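You operate a simulated robot arm through the tools that you are given. There is no shell and no other tool.

The job below is to be done with a simulated robot arm. You get a single attempt, and the scene is never put back.

TASK
Swap the black roller in the line for the blue one from the holder.
Fine: the line is switched off; pull its red latch out and push it in again; the black roller goes in the empty holder seat.

The check looks at the end state, three seconds after you hand in, the way a careful person would. Anything else that was tipped, shoved, dropped, spilled or broken makes it a failure.

THE ROBOT
A 7-joint arm with a three-finger gripper, fixed in place. Base frame: the origin is at the foot of the arm, x ahead of it, y to its left, z up. Lengths are in cm, angles in degrees, forces in N, time in s.
Its first joint turns from -166.0 to 166.0 degrees. Payload 2.69 kg.
The TCP is the grasp point between the finger pads, 3 cm short of the fingertips. In the tool frame z runs along the fingers and y along their closing line. Largest opening 12.8 cm; the body of the gripper starts 11.7 cm behind the TCP.
Orientation is that of the tool frame in the base frame, as [roll, pitch, yaw] about the fixed x, y, z axes, in that order (R = Rz(yaw) Ry(pitch) Rx(roll)). With the fingers straight down and closing along the base's y, the tool's x points along the base's -x, its y along +y and its z along -z.

THE INTERFACE
- The arm moves only by the tool drive_tool. Its argument "series" is a list of rows, each a list of 3 entries, a list of its own where there are three numbers: the closure in counts, from 0 (fully open) to 255 (shut), then the shift along the tool's x, y, z in cm, then the turn, a rotation vector about the tool's x, y, z in degrees. In form: [[fingers, [x, y, z], [rx, ry, rz]], ...]. A call has 1 to 20 rows; each row shifts and turns the commanded pose from where the row before left it, along the tool's axes as they then stand. Each row takes 0.2 s and may step no farther than 5 cm and 8.6 degrees from the row before; otherwise, or with a gripper value out of range, the whole call is refused. A pose out of reach is approached as far as the arm can. The call stops where the force on the tool passes 60 N (or 10 N more than at its start, if that is more) or the arm is blocked; 0.2 s more then pass. The fingers move at their own pace and stop on an object; they squeeze with about 44 N. The grip force told is the motor's: it shows also when the fingers shut on nothing. Time passes only in rows, and 0.2 s behind the last, so rows that do not move let the fingers close. The reply holds the time, the measured pose of the TCP, the force on the tool along the base axes, the opening and the grip force, in the units named above and with some noise, with the torque about the TCP (base axes, N m) and any sound that the robot's microphone picked up, and new pictures: "pictures" is both (left out), scene, wrist or none.
- Cameras (640 x 400 px; columns grow to the right, rows downward): "scene" is fixed at [21.93, 64.82, 127.54]; the picture's right is [-0.39, -0.92, 0.00], its down [-0.63, 0.26, -0.73] and it looks along [0.68, -0.28, -0.68] (base axes); focal length 318 px, centre (320, 200). "wrist" rides on the gripper at [5.8, 5.4, -13.1] in the tool frame; the picture's right is [-0.68, 0.74, 0.00], its down [-0.62, -0.57, -0.55] and it looks along [-0.40, -0.37, 0.84] (tool axes); focal length 234 px, centre (320, 200). There is no depth. A picture from a camera that has moved, and an enlarged one, comes with that camera's place and axes in the base frame and with its lens.
- slide_trunk(by): slides the trunk up (or, below 0, down) by that many cm; the arm rides with it, the base frame stays. It gives what a move gives, with no picture.
- close_up(camera, box): a new picture of the part [left, top, right, bottom] of that camera's present view, enlarged. It takes no simulated time.
- hand_in(): hands the job in; it is judged then, once.

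Nothing tells you positions but the pictures and the camera data. Unless the task says otherwise, let go and move clear before handing in.

The tools are called as a command line: name --argument value ..., lists and objects as JSON in quotes. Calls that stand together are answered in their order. drive_tool: Moves the arm, as the interface text tells. Its arguments: {"type":"object","properties":{"series":{"type":"array"},"pictures":{"type":"string","enum":["both","scene","wrist","none"]}},"required":["series"]} The other tools are called the same way: slide_trunk (by) slides the trunk up or down; close_up (camera, box) takes an enlarged picture of a part of a camera's view; hand_in () hands the job in.

At the start:

```text
t: 0.0
position: [65.07, 39.55, 93.21]
orientation: [-180.0, -0.1, 180.0]
force: [0.3, -0.5, 0.6]
wrist_torque: [0.0, 0.0, -0.01]
gripper_width: 12.78
grip_force: 0.1
trunk travel left (down, up): [-15.0, 20.0]
```

scene: 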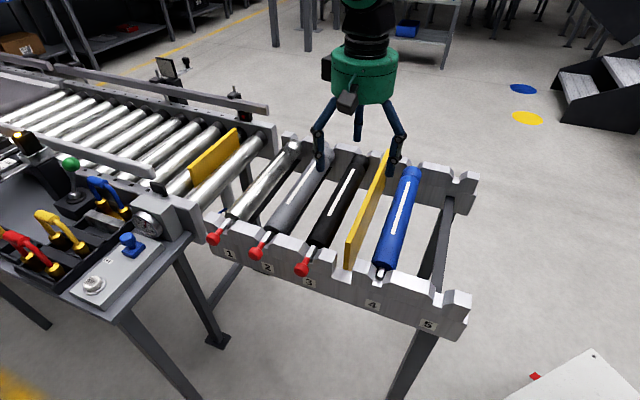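
wrist: 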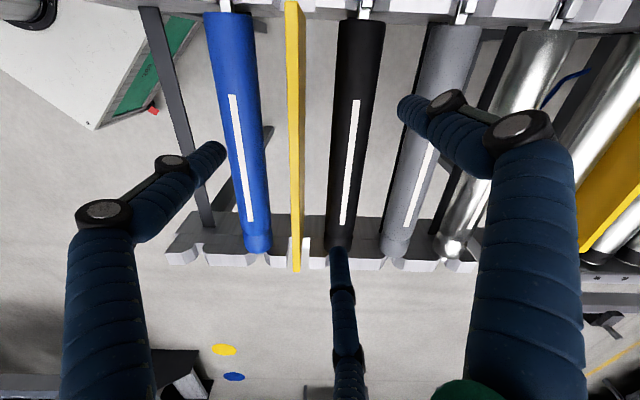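

I see a rack with numbered seats: silver, grey and black rollers with red latches at 1 to 3, then a yellow plate, the blue roller at 4, and an empty seat at 5. I'll enlarge the views to make out the details before moving.

close_up --camera "scene" --box '[200, 130, 360, 290]'

close_up --camera "scene" --box '[320, 130, 500, 350]'

close_up --camera "wrist" --box '[180, 0, 400, 140]'

close_up --camera "scene" --box '[0, 120, 220, 310]'

```text
2.50 times, centred on (280, 210) of scene
camera zoom: at [21.93, 64.82, 127.54], right [-0.39, -0.92, 0.0], down [-0.63, 0.26, -0.73], along [0.68, -0.28, -0.68], focal length 796 px, centre (420, 175)
```

zoom: 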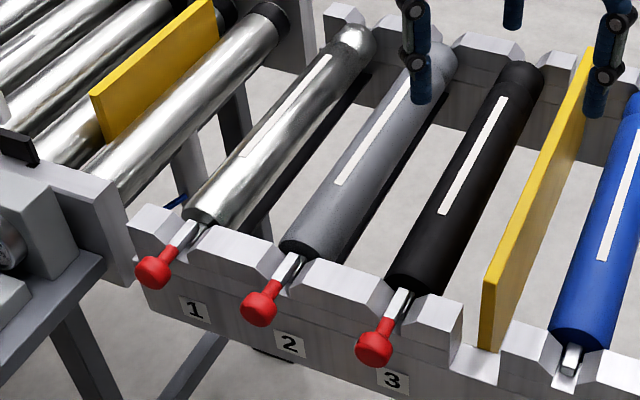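

```text
1.82 times, centred on (410, 240) of scene
camera zoom: at [21.93, 64.82, 127.54], right [-0.39, -0.92, 0.0], down [-0.63, 0.26, -0.73], along [0.68, -0.28, -0.68], focal length 579 px, centre (156, 127)
```

zoom: 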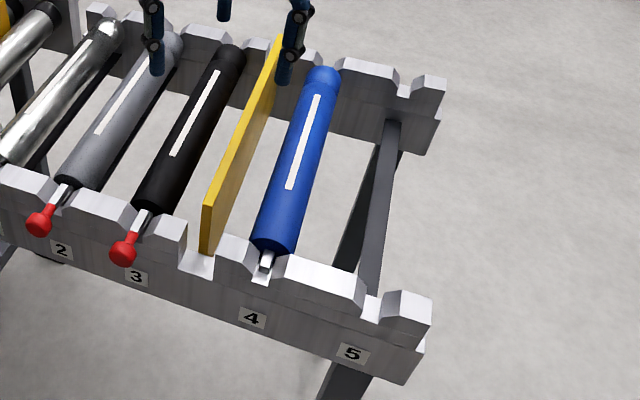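

```text
2.86 times, centred on (290, 70) of wrist
camera zoom: at [59.19, 44.93, 106.12], right [0.68, 0.74, 0.0], down [0.62, -0.57, 0.55], along [0.4, -0.37, -0.84], focal length 669 px, centre (406, 571)
```

zoom: 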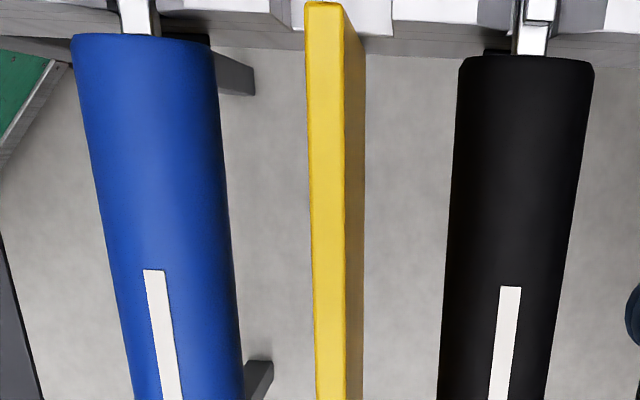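

```text
2.11 times, centred on (110, 215) of scene
camera zoom: at [21.93, 64.82, 127.54], right [-0.39, -0.92, 0.0], down [-0.63, 0.26, -0.73], along [0.68, -0.28, -0.68], focal length 670 px, centre (762, 168)
```

zoom: 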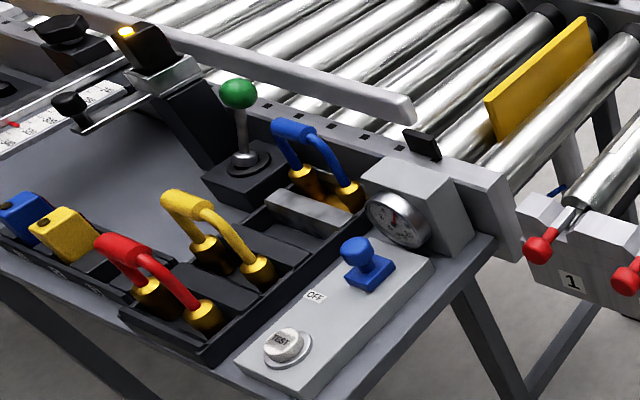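

The rollers lie along about -45° in the base frame, tops at z≈78, and seat 3 (black) sits about 14 cm from seat 4 (blue). I'll look closer at the latch, the empty seat and the far rail.

close_up --camera "scene" --box '[285, 230, 349, 290]'

close_up --camera "scene" --box '[365, 240, 475, 340]'

close_up --camera "scene" --box '[330, 140, 490, 240]'

close_up --camera "wrist" --box '[150, 200, 310, 300]'

```text
6.67 times, centred on (317, 260) of scene
camera zoom: at [21.93, 64.82, 127.54], right [-0.39, -0.92, 0.0], down [-0.63, 0.26, -0.73], along [0.68, -0.28, -0.68], focal length 2123 px, centre (340, -200)
```

zoom: 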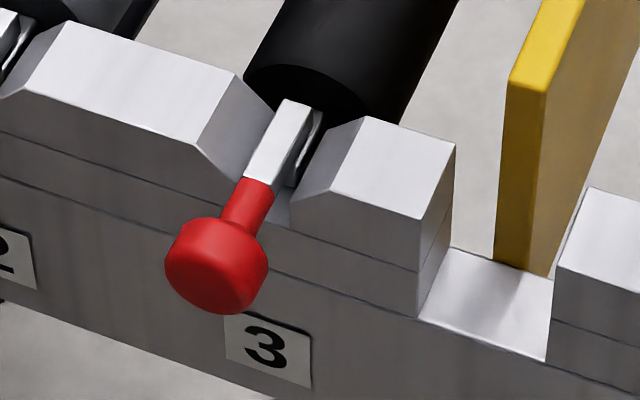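

```text
4.00 times, centred on (420, 290) of scene
camera zoom: at [21.93, 64.82, 127.54], right [-0.39, -0.92, 0.0], down [-0.63, 0.26, -0.73], along [0.68, -0.28, -0.68], focal length 1274 px, centre (-80, -160)
```

zoom: 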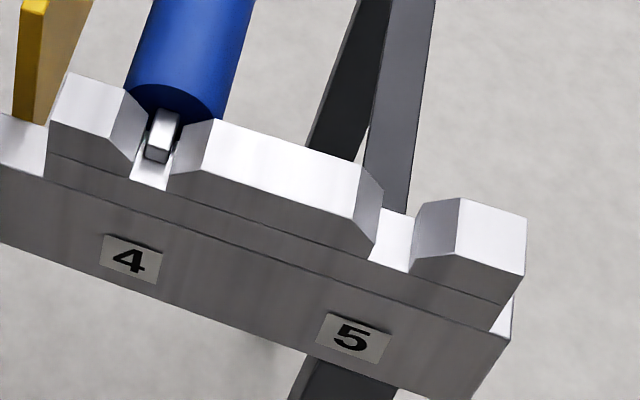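

```text
4.00 times, centred on (410, 190) of scene
camera zoom: at [21.93, 64.82, 127.54], right [-0.39, -0.92, 0.0], down [-0.63, 0.26, -0.73], along [0.68, -0.28, -0.68], focal length 1274 px, centre (-40, 240)
```

zoom: 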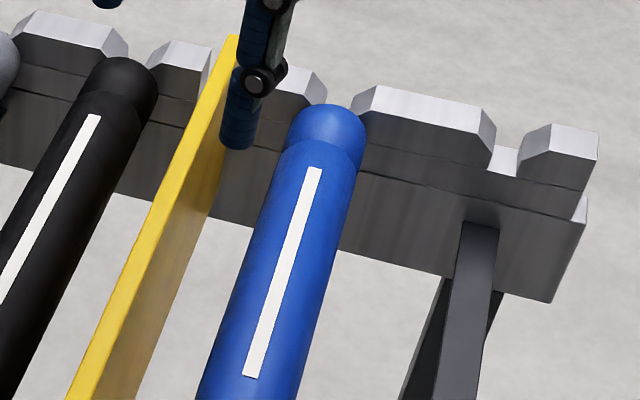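

```text
4.00 times, centred on (230, 250) of wrist
camera zoom: at [59.19, 44.93, 106.12], right [0.68, 0.74, 0.0], down [0.62, -0.57, 0.55], along [0.4, -0.37, -0.84], focal length 937 px, centre (680, 0)
```

zoom: 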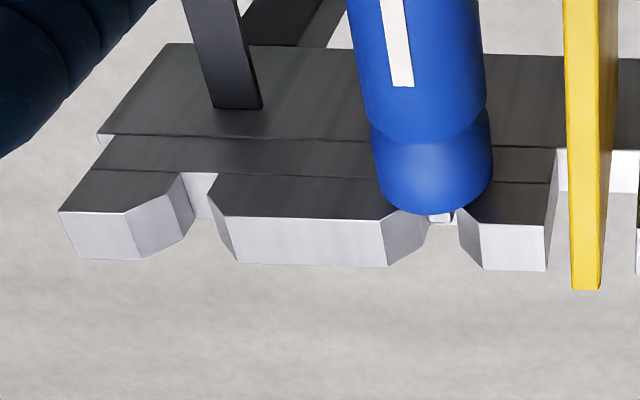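

The rail tops come out at z≈78.2, with seats 3, 4 and 5 at about v=78, 64 and 53.4 along the (0.707, 0.707) direction. Before planning contact I need a closer look at the gripper's real shape, since three blue fingers appear in the picture.

close_up --camera "scene" --box '[290, 0, 430, 190]'

close_up --camera "wrist" --box '[0, 0, 640, 400]'

```text
2.11 times, centred on (360, 95) of scene
camera zoom: at [21.93, 64.82, 127.54], right [-0.39, -0.92, 0.0], down [-0.63, 0.26, -0.73], along [0.68, -0.28, -0.68], focal length 670 px, centre (236, 421)
```

zoom: 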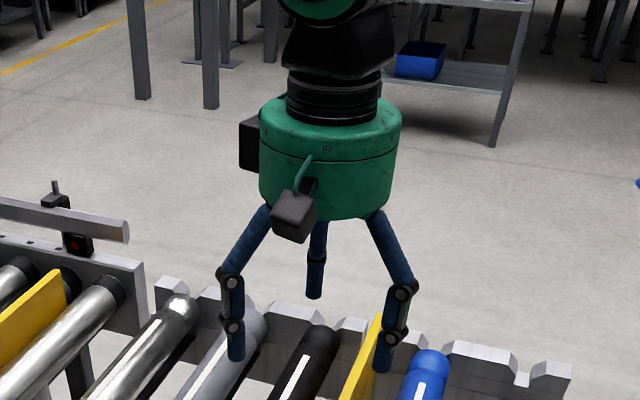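

```text
1.00 times, centred on (320, 200) of wrist (not enlarged: the box is as wide or as high as the picture)
camera zoom: at [59.19, 44.93, 106.12], right [0.68, 0.74, 0.0], down [0.62, -0.57, 0.55], along [0.4, -0.37, -0.84], focal length 234 px, centre (320, 200)
```

zoom: 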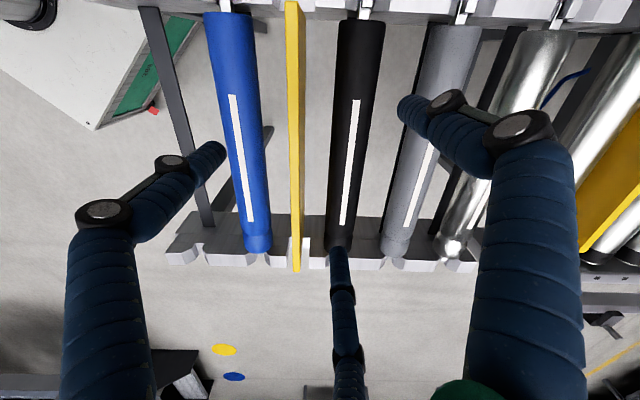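

The hand shows three articulated fingers at 120°, while the text describes a two-finger gripper, so I want to see how it closes. I'll turn the tool 45° in free air so it closes across the rollers, with the fingers part closed.

drive_tool --series '[[115, [0, 0, 0], [0, 0, 7.5]], [115, [0, 0, 0], [0, 0, 7.5]], [115, [0, 0, 0], [0, 0, 7.5]], [115, [0, 0, 0], [0, 0, 7.5]], [115, [0, 0, 0], [0, 0, 7.5]], [115, [0, 0, 0], [0, 0, 7.5]], [115, [0, 0, 0], [0, 0, 0]]]'

```text
t: 1.6
position: [65.12, 39.54, 93.19]
orientation: [180.0, 0.0, 135.0]
force: [-0.2, -0.5, 0.5]
wrist_torque: [0.02, 0.02, -0.01]
gripper_width: 7.04
grip_force: 0.1
trunk travel left (down, up): [-15.0, 20.0]
camera wrist: at [64.7, 47.47, 106.1], right [1.0, 0.04, 0.0], down [0.03, -0.84, 0.55], along [0.02, -0.55, -0.84], focal length 234 px, centre (320, 200)
```

scene: 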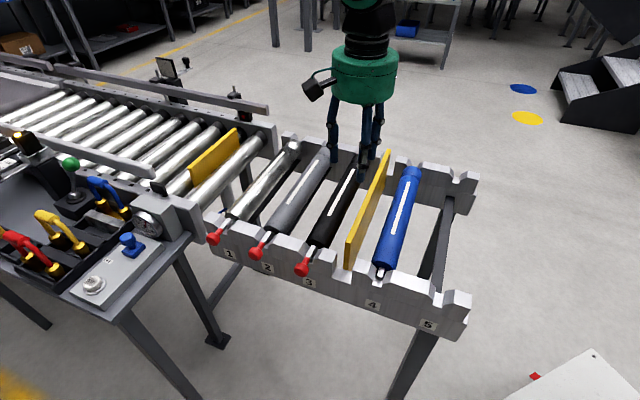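
wrist: 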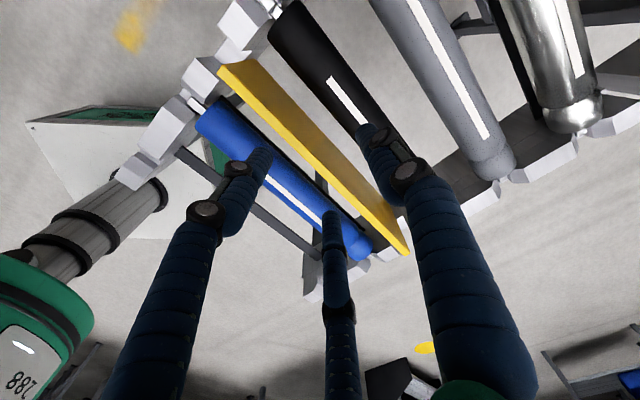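

Seen from the wrist, the skin of the hand closes like three radial fingers with one at +y, though the reported opening follows the two-finger model. I'll move in the air to above the latch at seat 3 (about x=55.6, y=54.7) for a closer look.

drive_tool --series '[[0, [4.2, 1, 0], [0, 0, 0]], [0, [4.2, 1, 0], [0, 0, 0]], [0, [4.2, 1, 0], [0, 0, 0]], [0, [4.2, 1, 0], [0, 0, 0]], [0, [0, 0, 0], [0, 0, 0]]]'

```text
t: 2.8
position: [56.13, 54.54, 92.88]
orientation: [180.0, 0.1, 135.0]
force: [-0.6, 0.7, -0.7]
wrist_torque: [-0.02, 0.02, -0.02]
gripper_width: 12.81
grip_force: 0.0
trunk travel left (down, up): [-15.0, 20.0]
camera wrist: at [55.8, 62.45, 105.88], right [1.0, 0.04, 0.0], down [0.04, -0.83, 0.55], along [0.02, -0.55, -0.84], focal length 234 px, centre (320, 200)
```

scene: 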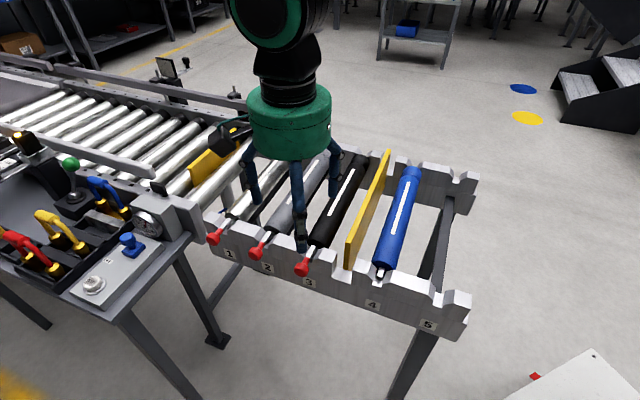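
wrist: 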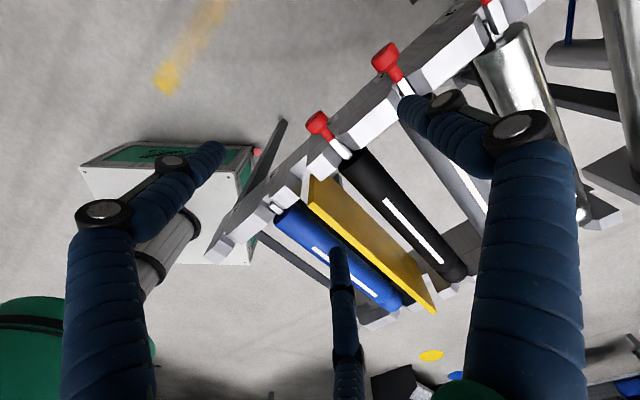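

The black roller's knob is plainly visible at wrist pixel (318,122). I'll enlarge it to find its place exactly.

close_up --camera "wrist" --box '[270, 80, 398, 170]'

close_up --camera "scene" --box '[280, 220, 360, 290]'

```text
4.44 times, centred on (334, 125) of wrist
camera zoom: at [55.8, 62.45, 105.88], right [1.0, 0.04, 0.0], down [0.04, -0.83, 0.55], along [0.02, -0.55, -0.84], focal length 1041 px, centre (258, 533)
```

zoom: 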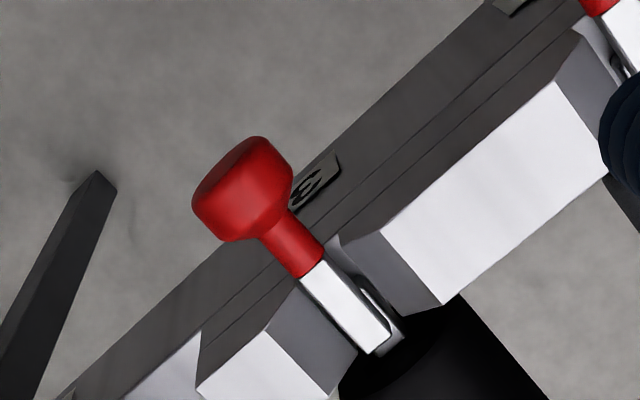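

```text
5.71 times, centred on (320, 255) of scene
camera zoom: at [21.93, 64.82, 127.54], right [-0.39, -0.92, 0.0], down [-0.63, 0.26, -0.73], along [0.68, -0.28, -0.68], focal length 1820 px, centre (320, -114)
```

zoom: 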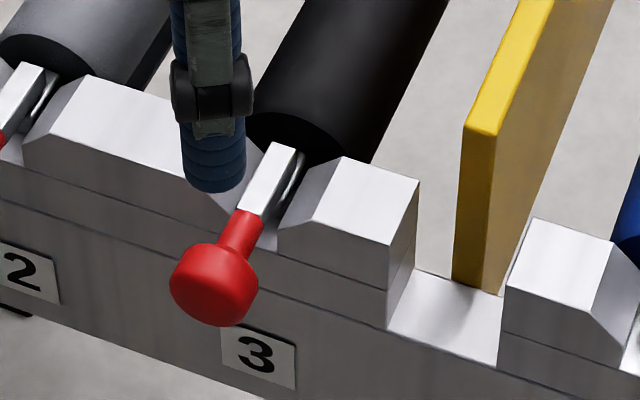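

The knob's centre is near u=0.7, v=78.0, z≈76.8 (x≈55.6, y≈54.7), with its neck running into the rail. I'll narrow the fingers to about 4.4 cm and come down to just above the knob to check the alignment.

drive_tool --series '[[167, [0.5, 0, 0], [0, 0, 0]], [167, [0, 0, 3.5], [0, 0, 0]], [167, [0, 0, 3.5], [0, 0, 0]], [167, [0, 0, 3.0], [0, 0, 0]], [167, [0, 0, 0], [0, 0, 0]]]'

```text
t: 4.0
position: [55.65, 54.9, 83.32]
orientation: [-180.0, 0.0, 135.0]
force: [0.4, 0.0, -0.6]
wrist_torque: [-0.02, 0.02, 0.02]
gripper_width: 4.44
grip_force: 0.0
trunk travel left (down, up): [-15.0, 20.0]
camera wrist: at [55.24, 62.74, 96.15], right [1.0, 0.04, 0.0], down [0.04, -0.84, 0.55], along [0.02, -0.55, -0.84], focal length 234 px, centre (320, 200)
```

scene: 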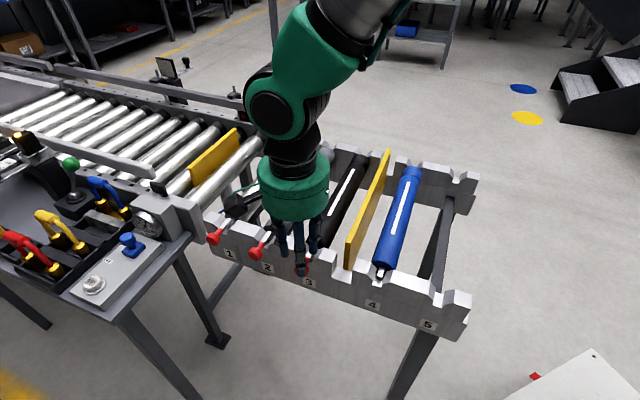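
wrist: 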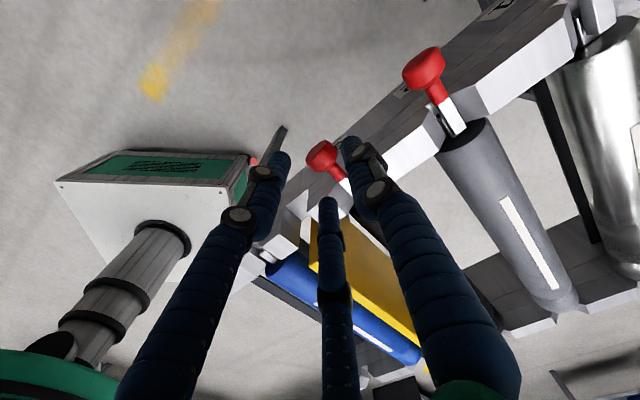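

close_up --camera "wrist" --box '[240, 100, 400, 220]'

close_up --camera "scene" --box '[255, 200, 365, 300]'

```text
3.33 times, centred on (320, 160) of wrist
camera zoom: at [55.24, 62.74, 96.15], right [1.0, 0.04, 0.0], down [0.04, -0.84, 0.55], along [0.02, -0.55, -0.84], focal length 781 px, centre (320, 333)
```

zoom: 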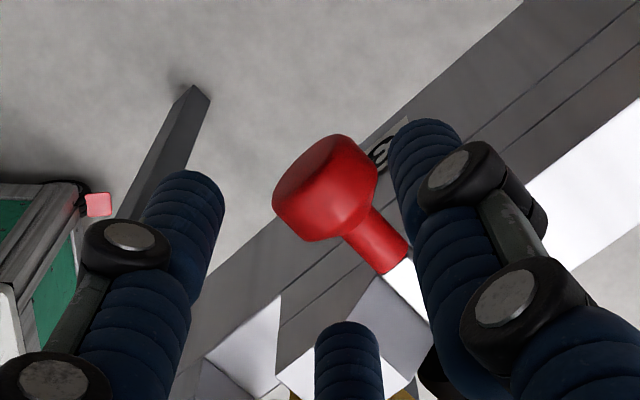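

```text
4.00 times, centred on (310, 250) of scene
camera zoom: at [21.93, 64.82, 127.54], right [-0.39, -0.92, 0.0], down [-0.63, 0.26, -0.73], along [0.68, -0.28, -0.68], focal length 1274 px, centre (360, 0)
```

zoom: 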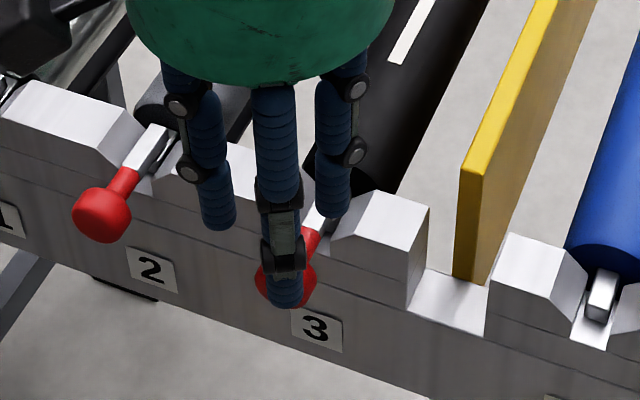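

The knob sits centred between the +y finger and the -y pair, within about a millimetre or two. I'll lower in small rows while watching the force.

drive_tool --series '[[167, [0, 0, 1.5], [0, 0, 0]], [167, [0, 0, 1.0], [0, 0, 0]], [167, [0, 0, 1.0], [0, 0, 0]], [167, [0, 0, 0], [0, 0, 0]]]'

```text
t: 5.0
position: [55.61, 54.69, 79.68]
orientation: [179.9, -0.1, 135.0]
force: [-1.0, 0.2, -0.3]
wrist_torque: [0.0, -0.06, 0.03]
gripper_width: 4.36
grip_force: 0.2
trunk travel left (down, up): [-15.0, 20.0]
camera wrist: at [55.28, 62.62, 92.63], right [1.0, 0.04, 0.0], down [0.04, -0.84, 0.55], along [0.02, -0.55, -0.84], focal length 234 px, centre (320, 200)
```

scene: 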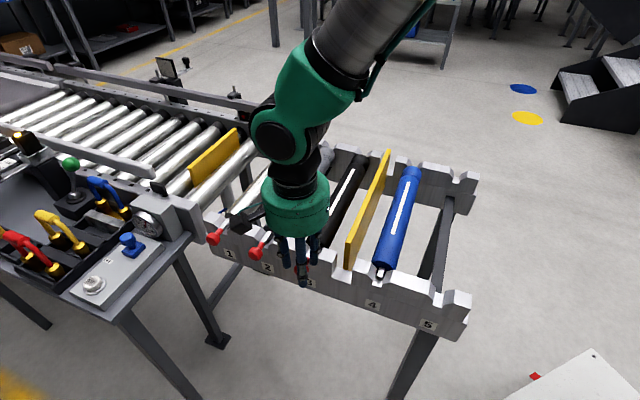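
wrist: 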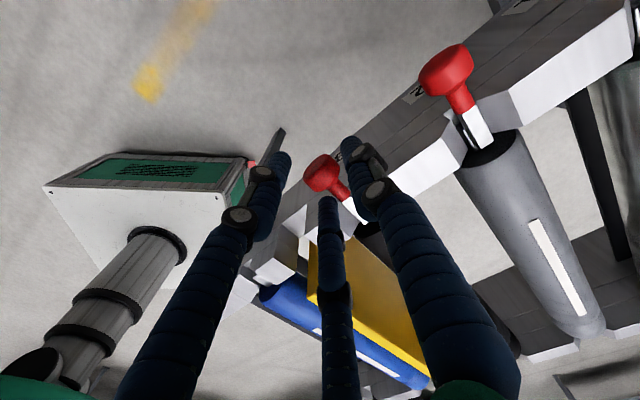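

No contact so far and the knob is still centred. I'll lower the last 2.8 cm to knob height.

drive_tool --series '[[167, [0, 0, 1.0], [0, 0, 0]], [167, [0, 0, 1.0], [0, 0, 0]], [167, [0, 0, 0.8], [0, 0, 0]], [167, [0, 0, 0], [0, 0, 0]]]'

close_up --camera "wrist" --box '[240, 100, 400, 220]'

close_up --camera "scene" --box '[255, 200, 365, 300]'

```text
t: 6.0
position: [55.58, 54.58, 76.93]
orientation: [-180.0, 0.1, 135.0]
force: [-12.4, -2.6, 12.0]
wrist_torque: [-0.43, -0.13, -0.41]
gripper_width: 4.55
grip_force: 0.1
trunk travel left (down, up): [-15.0, 20.0]
camera wrist: at [55.28, 62.55, 89.83], right [1.0, 0.04, 0.0], down [0.04, -0.84, 0.55], along [0.02, -0.55, -0.84], focal length 234 px, centre (320, 200)
```

scene: 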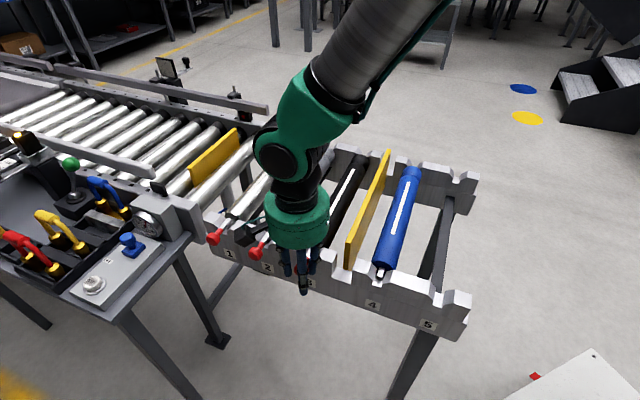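
wrist: 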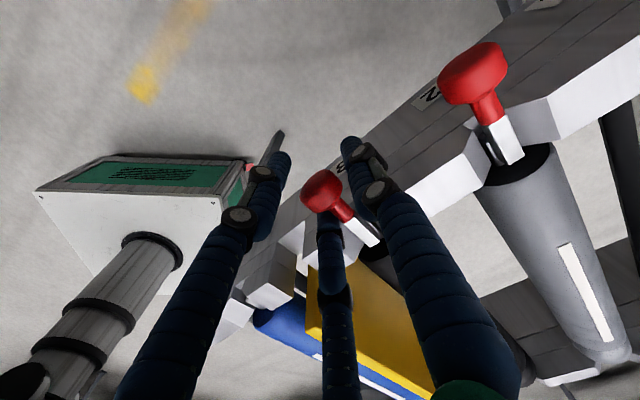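

```text
3.33 times, centred on (320, 160) of wrist
camera zoom: at [55.28, 62.55, 89.83], right [1.0, 0.04, 0.0], down [0.04, -0.84, 0.55], along [0.02, -0.55, -0.84], focal length 781 px, centre (320, 333)
```

zoom: 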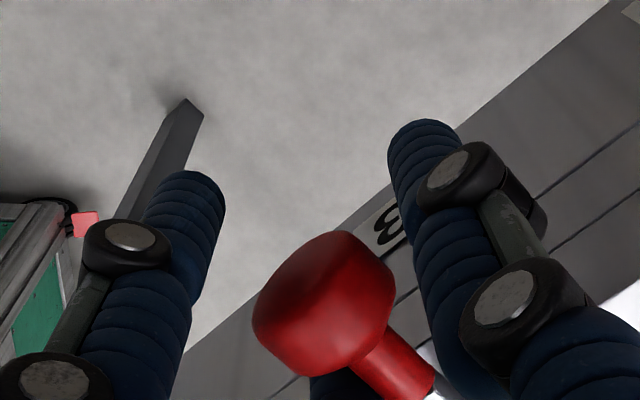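

```text
4.00 times, centred on (310, 250) of scene
camera zoom: at [21.93, 64.82, 127.54], right [-0.39, -0.92, 0.0], down [-0.63, 0.26, -0.73], along [0.68, -0.28, -0.68], focal length 1274 px, centre (360, 0)
```

zoom: 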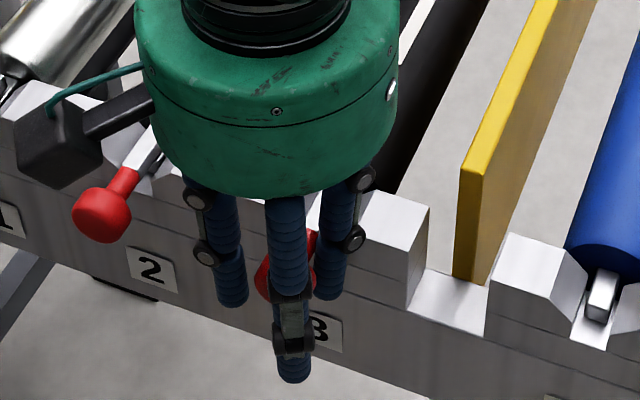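

The force now shows about 18 N pushing outward and up, and the torque puts the contact some 3 cm inboard of the tool axis, where the third finger meets the rail. So I must treat the third finger as solid: I'll lift a little, move outward along the pull direction and come down again.

drive_tool --series '[[167, [0, 0, -1.0], [0, 0, 0]], [167, [0, 0, -1.0], [0, 0, 0]], [167, [0, 0, 0], [0, 0, 0]]]'

close_up --camera "wrist" --box '[240, 140, 400, 240]'

close_up --camera "scene" --box '[275, 220, 355, 290]'

```text
t: 6.8
position: [55.58, 54.59, 78.9]
orientation: [180.0, 0.0, 135.0]
force: [0.1, 1.0, -0.2]
wrist_torque: [0.03, 0.02, 0.04]
gripper_width: 4.36
grip_force: 0.0
trunk travel left (down, up): [-15.0, 20.0]
camera wrist: at [55.31, 62.61, 91.9], right [1.0, 0.04, 0.0], down [0.04, -0.84, 0.55], along [0.02, -0.55, -0.84], focal length 234 px, centre (320, 200)
```

scene: 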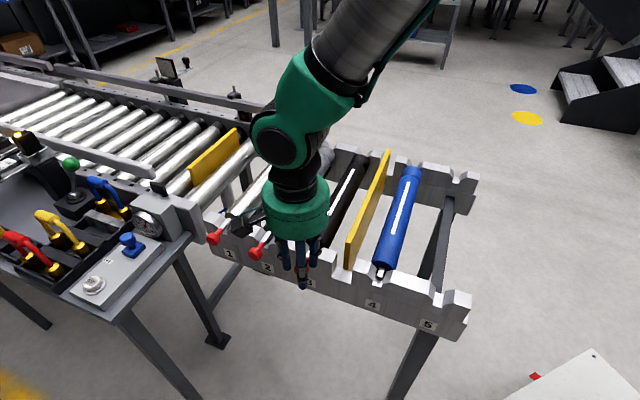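
wrist: 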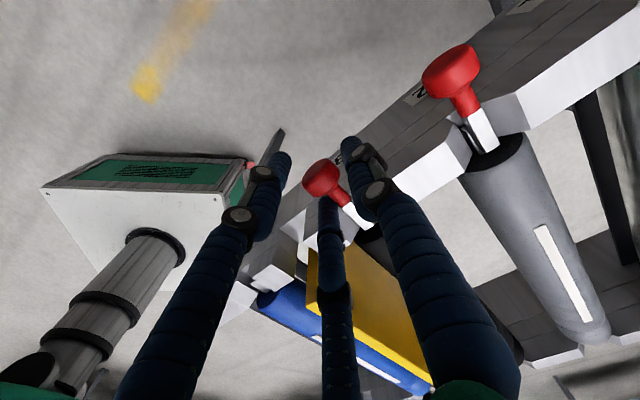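

```text
4.00 times, centred on (320, 190) of wrist
camera zoom: at [55.31, 62.61, 91.9], right [1.0, 0.04, 0.0], down [0.04, -0.84, 0.55], along [0.02, -0.55, -0.84], focal length 937 px, centre (320, 240)
```

zoom: 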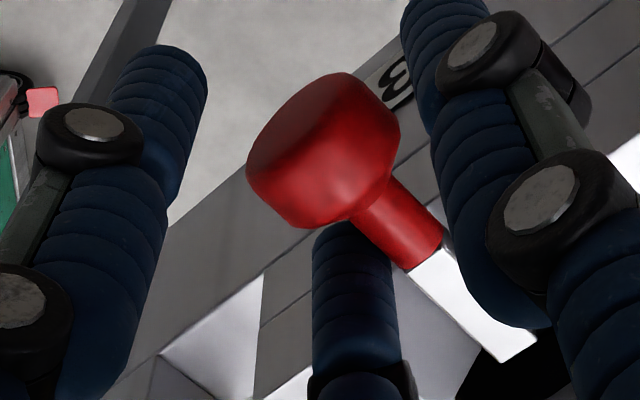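

```text
5.71 times, centred on (315, 255) of scene
camera zoom: at [21.93, 64.82, 127.54], right [-0.39, -0.92, 0.0], down [-0.63, 0.26, -0.73], along [0.68, -0.28, -0.68], focal length 1820 px, centre (349, -114)
```

zoom: 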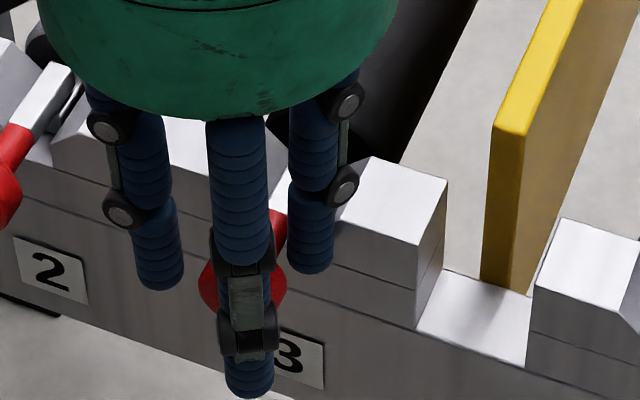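

Lifting cleared the force, and the gap between knob back (u≈1.8) and rail front (u≈3.75) just takes a finger. I'll shift half a centimetre outward so the third finger drops into that gap beside the neck, and lower again.

drive_tool --series '[[167, [0.5, 0, 0], [0, 0, 0]], [167, [0, 0, 0], [0, 0, 0]], [167, [0, 0, 0.7], [0, 0, 0]], [167, [0, 0, 0.7], [0, 0, 0]], [167, [0, 0, 0.6], [0, 0, 0]], [167, [0, 0, 0], [0, 0, 0]]]'

close_up --camera "wrist" --box '[240, 140, 400, 240]'

close_up --camera "scene" --box '[275, 220, 355, 290]'

```text
t: 8.2
position: [55.23, 54.99, 76.79]
orientation: [-179.9, 0.0, 135.0]
force: [1.0, 0.3, 0.5]
wrist_torque: [0.0, 0.02, 0.01]
gripper_width: 4.42
grip_force: 0.0
trunk travel left (down, up): [-15.0, 20.0]
camera wrist: at [54.9, 62.91, 89.79], right [1.0, 0.04, 0.0], down [0.04, -0.84, 0.55], along [0.02, -0.55, -0.84], focal length 234 px, centre (320, 200)
```

scene: 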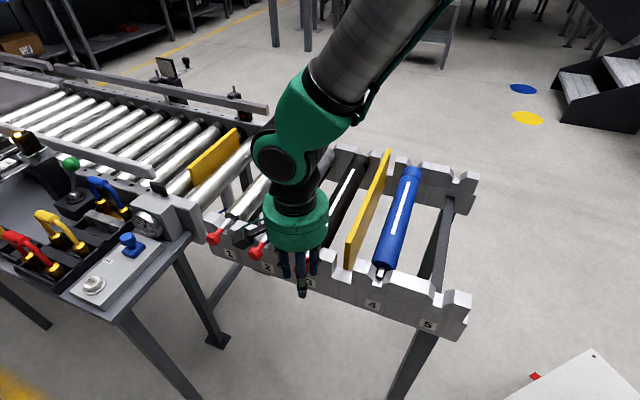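
wrist: 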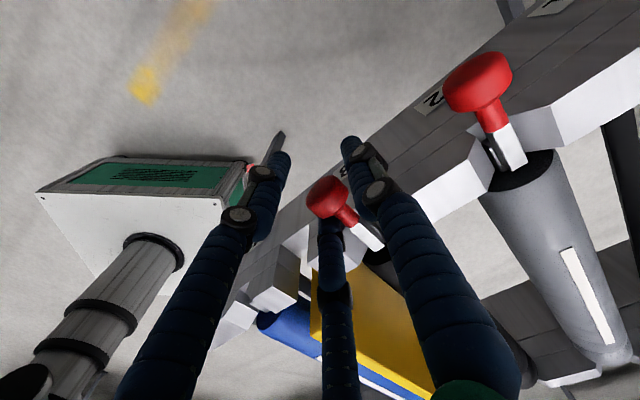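

```text
4.00 times, centred on (320, 190) of wrist
camera zoom: at [54.9, 62.91, 89.79], right [1.0, 0.04, 0.0], down [0.04, -0.84, 0.55], along [0.02, -0.55, -0.84], focal length 937 px, centre (320, 240)
```

zoom: 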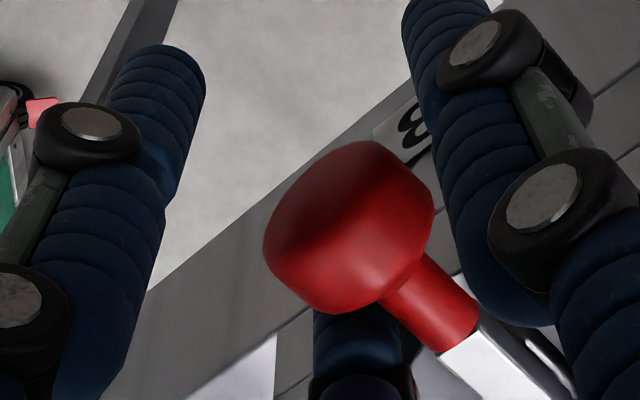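

```text
5.71 times, centred on (315, 255) of scene
camera zoom: at [21.93, 64.82, 127.54], right [-0.39, -0.92, 0.0], down [-0.63, 0.26, -0.73], along [0.68, -0.28, -0.68], focal length 1820 px, centre (349, -114)
```

zoom: 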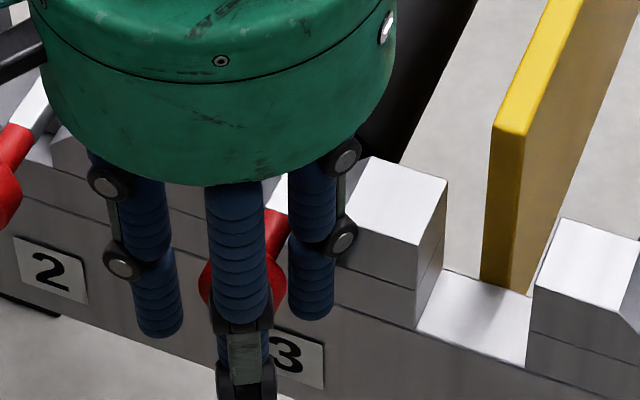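

There's no contact now, with the third finger sitting behind the knob beside the neck. I'll close slightly so it cages the knob, then pull straight outward in small rows.

drive_tool --series '[[181, [0, 0, 0], [0, 0, 0]], [181, [0.4, 0, 0], [0, 0, 0]], [181, [0.4, 0, 0], [0, 0, 0]], [181, [0.4, 0, 0], [0, 0, 0]], [181, [0, 0, 0], [0, 0, 0]]]'

close_up --camera "wrist" --box '[240, 140, 400, 240]'

```text
t: 9.4
position: [54.35, 55.78, 76.84]
orientation: [179.9, 0.0, 135.0]
force: [-1.0, -1.2, -0.3]
wrist_torque: [0.03, 0.0, -0.05]
gripper_width: 3.84
grip_force: 0.9
trunk travel left (down, up): [-15.0, 20.0]
camera wrist: at [54.03, 63.78, 89.82], right [1.0, 0.04, 0.0], down [0.04, -0.84, 0.55], along [0.02, -0.55, -0.84], focal length 234 px, centre (320, 200)
```

scene: 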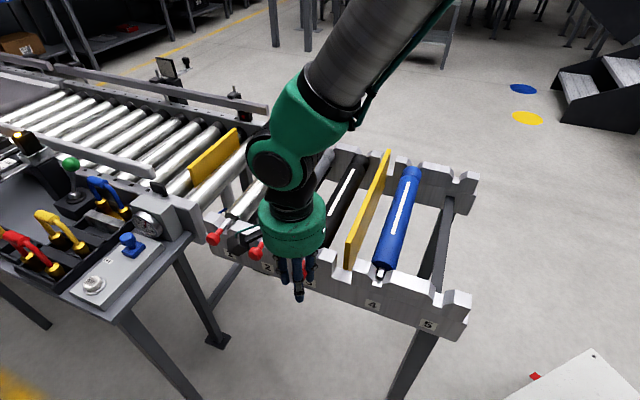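
wrist: 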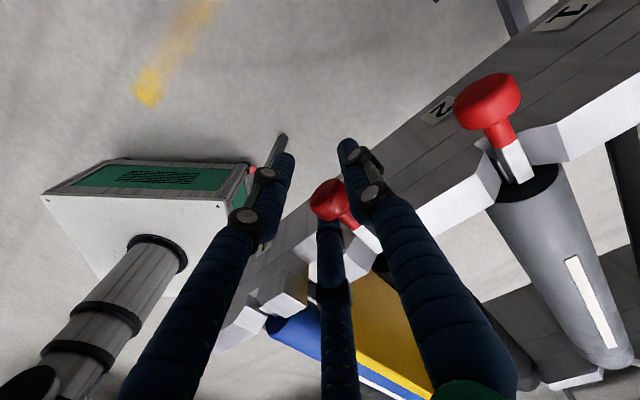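

```text
4.00 times, centred on (320, 190) of wrist
camera zoom: at [54.03, 63.78, 89.82], right [1.0, 0.04, 0.0], down [0.04, -0.84, 0.55], along [0.02, -0.55, -0.84], focal length 937 px, centre (320, 240)
```

zoom: 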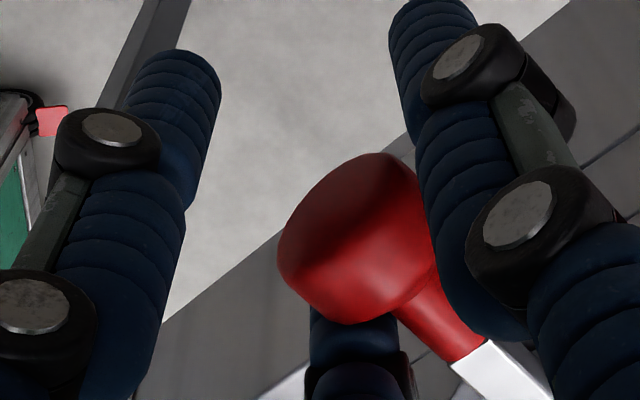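

The knob is coming out with the hand, at only a newton or so. I'll go on pulling, watching for the end stop.

drive_tool --series '[[181, [0.4, 0, 0], [0, 0, 0]], [181, [0.4, 0, 0], [0, 0, 0]], [181, [0.4, 0, 0], [0, 0, 0]], [181, [0.4, 0, 0], [0, 0, 0]], [181, [0.3, 0, 0], [0, 0, 0]], [181, [0, 0, 0], [0, 0, 0]]]'

close_up --camera "wrist" --box '[240, 140, 400, 260]'

close_up --camera "scene" --box '[265, 220, 355, 310]'

```text
t: 10.8
position: [53.03, 57.1, 76.73]
orientation: [-179.9, 0.0, 135.1]
force: [3.6, -12.0, -3.8]
wrist_torque: [0.08, 0.04, 0.04]
gripper_width: 4.49
grip_force: 6.1
trunk travel left (down, up): [-15.0, 20.0]
camera wrist: at [52.66, 65.03, 89.72], right [1.0, 0.04, 0.0], down [0.04, -0.83, 0.55], along [0.02, -0.55, -0.84], focal length 234 px, centre (320, 200)
```

scene: 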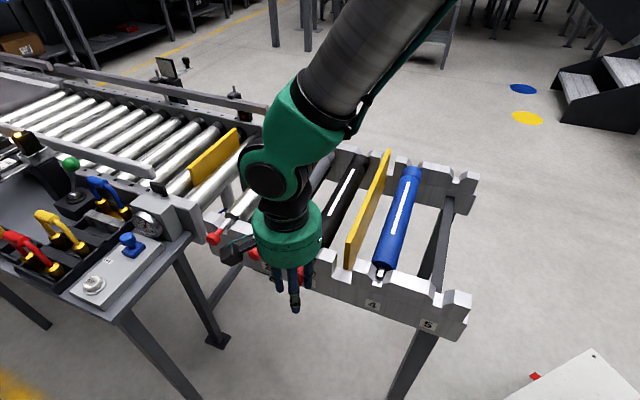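
wrist: 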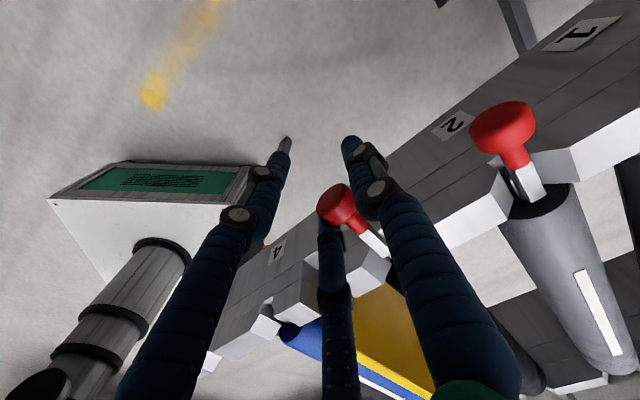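

```text
3.33 times, centred on (320, 200) of wrist
camera zoom: at [52.66, 65.03, 89.72], right [1.0, 0.04, 0.0], down [0.04, -0.83, 0.55], along [0.02, -0.55, -0.84], focal length 781 px, centre (320, 200)
```

zoom: 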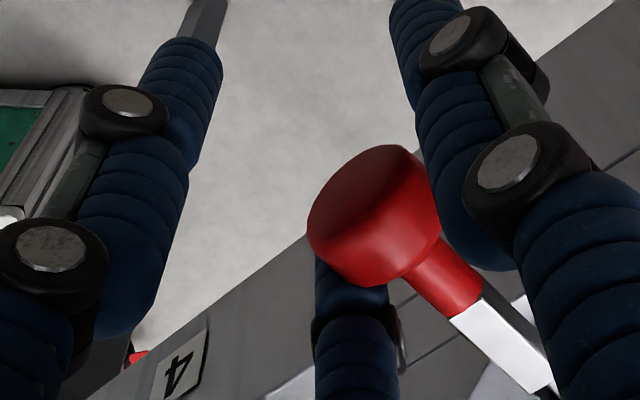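

```text
4.44 times, centred on (310, 265) of scene
camera zoom: at [21.93, 64.82, 127.54], right [-0.39, -0.92, 0.0], down [-0.63, 0.26, -0.73], along [0.68, -0.28, -0.68], focal length 1415 px, centre (364, -89)
```

zoom: 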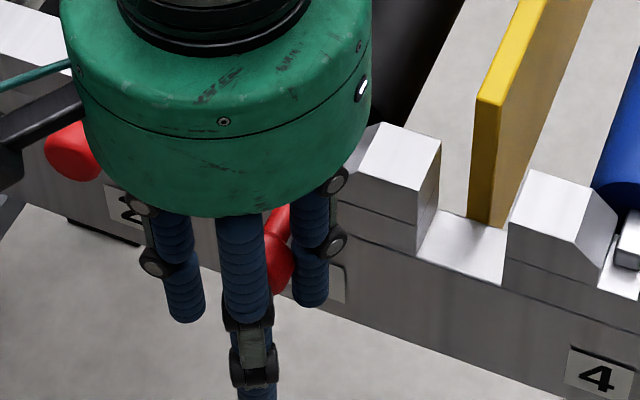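

The latch travelled about 2.3 cm and met its end stop (about 11 N), which puts the bar clear of the spindle end at u≈4.7. I'll ease back slightly to unload it, lift straight up, and check that it stays out.

drive_tool --series '[[167, [-0.3, 0, 0], [0, 0, 0]], [167, [-0.3, 0, 0], [0, 0, 0]], [167, [0, 0, 0], [0, 0, 0]], [167, [0, 0, -1.5], [0, 0, 0]], [167, [0, 0, -2.5], [0, 0, 0]], [167, [0, 0, -4], [0, 0, 0]], [167, [0, 0, -4], [0, 0, 0]], [167, [0, 0, 0], [0, 0, 0]]]'

close_up --camera "wrist" --box '[260, 80, 420, 180]'

close_up --camera "scene" --box '[265, 220, 355, 310]'

```text
t: 12.6
position: [53.49, 56.78, 88.69]
orientation: [180.0, 0.0, 135.0]
force: [0.1, 0.4, 0.9]
wrist_torque: [0.01, -0.02, -0.02]
gripper_width: 4.39
grip_force: 0.1
trunk travel left (down, up): [-15.0, 20.0]
camera wrist: at [53.14, 64.66, 101.65], right [1.0, 0.04, 0.0], down [0.04, -0.84, 0.55], along [0.02, -0.55, -0.84], focal length 234 px, centre (320, 200)
```

scene: 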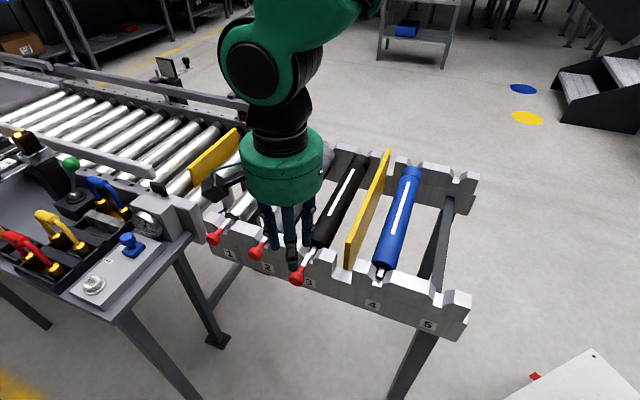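
wrist: 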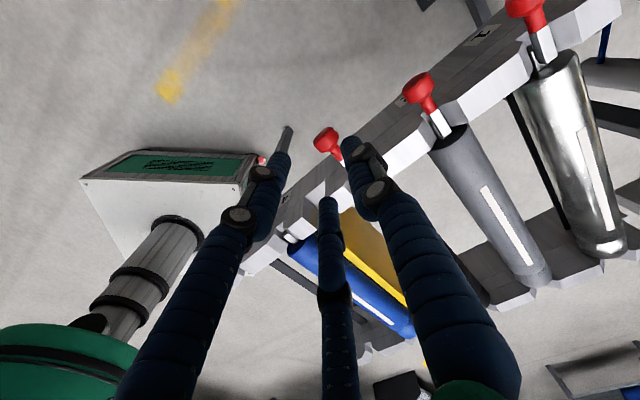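

```text
4.00 times, centred on (340, 130) of wrist
camera zoom: at [53.14, 64.66, 101.65], right [1.0, 0.04, 0.0], down [0.04, -0.84, 0.55], along [0.02, -0.55, -0.84], focal length 937 px, centre (240, 480)
```

zoom: 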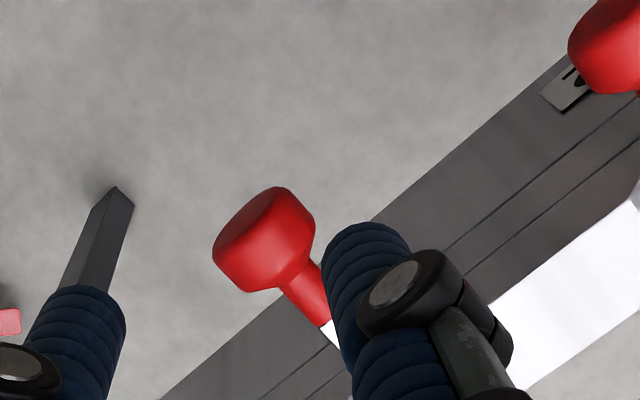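

```text
4.44 times, centred on (310, 265) of scene
camera zoom: at [21.93, 64.82, 127.54], right [-0.39, -0.92, 0.0], down [-0.63, 0.26, -0.73], along [0.68, -0.28, -0.68], focal length 1415 px, centre (364, -89)
```

zoom: 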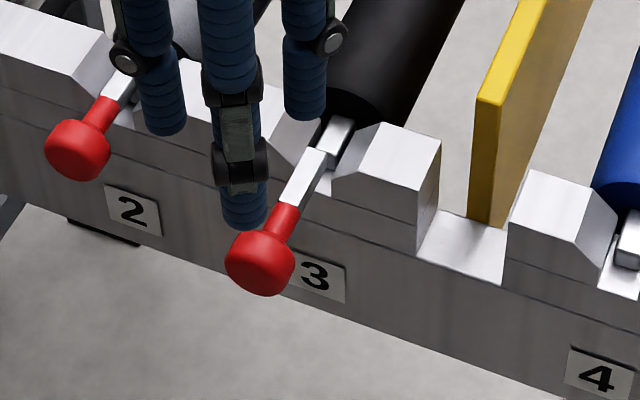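

The latch stays out. I'll zoom in on whether its bar has fully cleared the spindle before lifting anything.

close_up --camera "scene" --box '[315, 237, 347, 257]'

close_up --camera "scene" --box '[295, 230, 345, 280]'

```text
16.00 times, centred on (331, 247) of scene
camera zoom: at [21.93, 64.82, 127.54], right [-0.39, -0.92, 0.0], down [-0.63, 0.26, -0.73], along [0.68, -0.28, -0.68], focal length 5095 px, centre (144, -552)
```

zoom: 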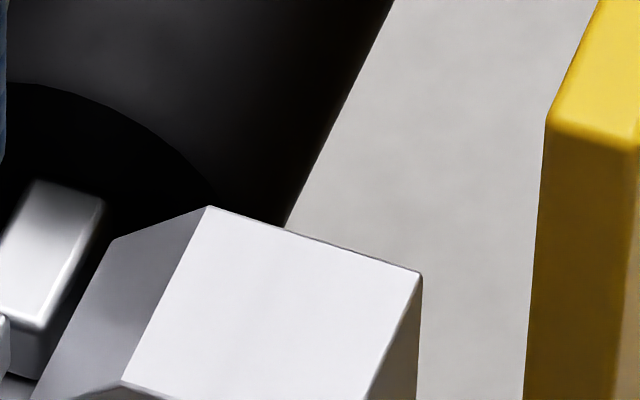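

```text
8.00 times, centred on (320, 255) of scene
camera zoom: at [21.93, 64.82, 127.54], right [-0.39, -0.92, 0.0], down [-0.63, 0.26, -0.73], along [0.68, -0.28, -0.68], focal length 2548 px, centre (320, -240)
```

zoom: 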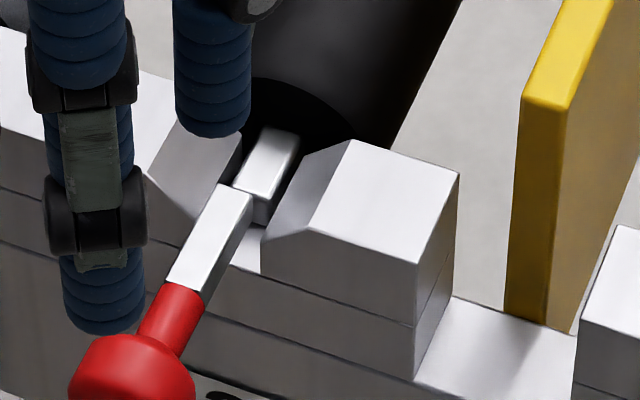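

The bar end (u≈4.5) now stands clear of the spindle end (u≈5.2), so the black roller can be lifted straight up. I'll move over its middle (u≈23) at safe height, offset so its axis lies midway between the single finger and the pair.

drive_tool --series '[[36, [-4.22, -0.17, 0], [0, 0, 0]], [36, [-4.22, -0.18, 0], [0, 0, 0]], [36, [-4.22, -0.18, 0], [0, 0, 0]], [36, [-4.22, -0.18, 0], [0, 0, 0]], [36, [-4.22, -0.18, 0], [0, 0, 0]], [36, [-4.22, -0.18, 0], [0, 0, 0]], [36, [0, 0, 0], [0, 0, 0]]]'

close_up --camera "wrist" --box '[200, 60, 460, 240]'

close_up --camera "scene" --box '[270, 90, 430, 200]'

```text
t: 14.2
position: [70.74, 38.19, 88.67]
orientation: [-180.0, 0.0, 135.0]
force: [0.7, -0.3, -0.2]
wrist_torque: [0.0, 0.05, 0.0]
gripper_width: 11.01
grip_force: 0.1
trunk travel left (down, up): [-15.0, 20.0]
camera wrist: at [70.37, 46.01, 101.6], right [1.0, 0.04, 0.0], down [0.04, -0.84, 0.55], along [0.02, -0.55, -0.84], focal length 234 px, centre (320, 200)
```

scene: 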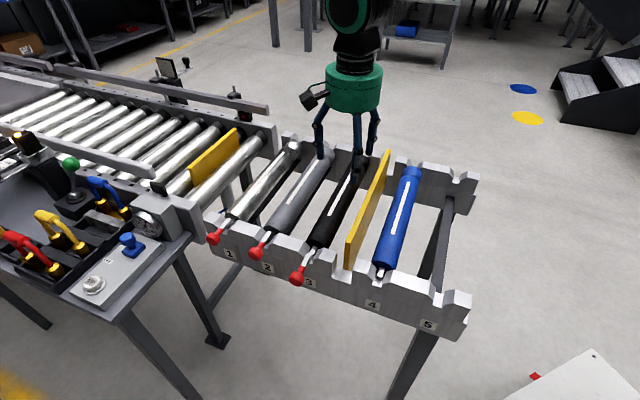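
wrist: 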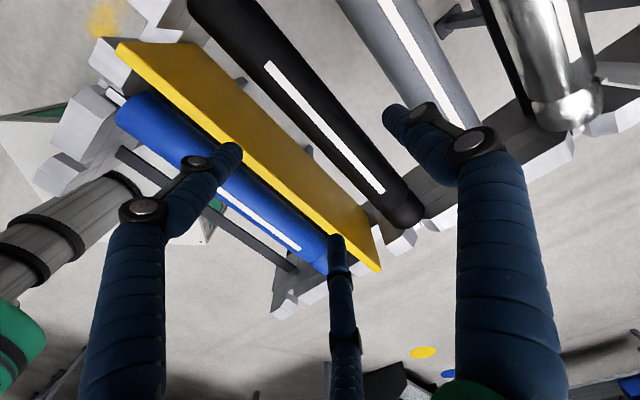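

```text
2.22 times, centred on (330, 150) of wrist
camera zoom: at [70.37, 46.01, 101.6], right [1.0, 0.04, 0.0], down [0.04, -0.84, 0.55], along [0.02, -0.55, -0.84], focal length 520 px, centre (298, 311)
```

zoom: 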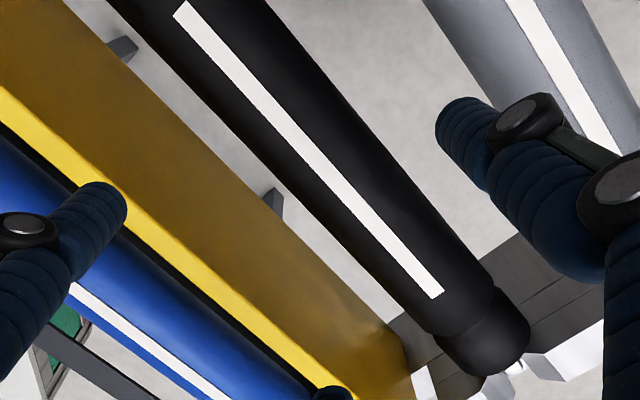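

```text
3.64 times, centred on (350, 145) of scene
camera zoom: at [21.93, 64.82, 127.54], right [-0.39, -0.92, 0.0], down [-0.63, 0.26, -0.73], along [0.68, -0.28, -0.68], focal length 1158 px, centre (211, 400)
```

zoom: 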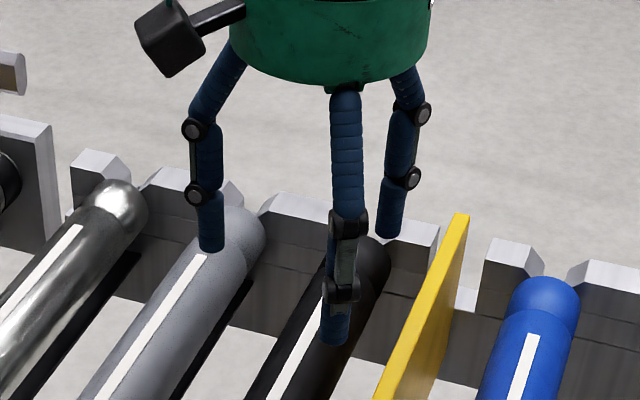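

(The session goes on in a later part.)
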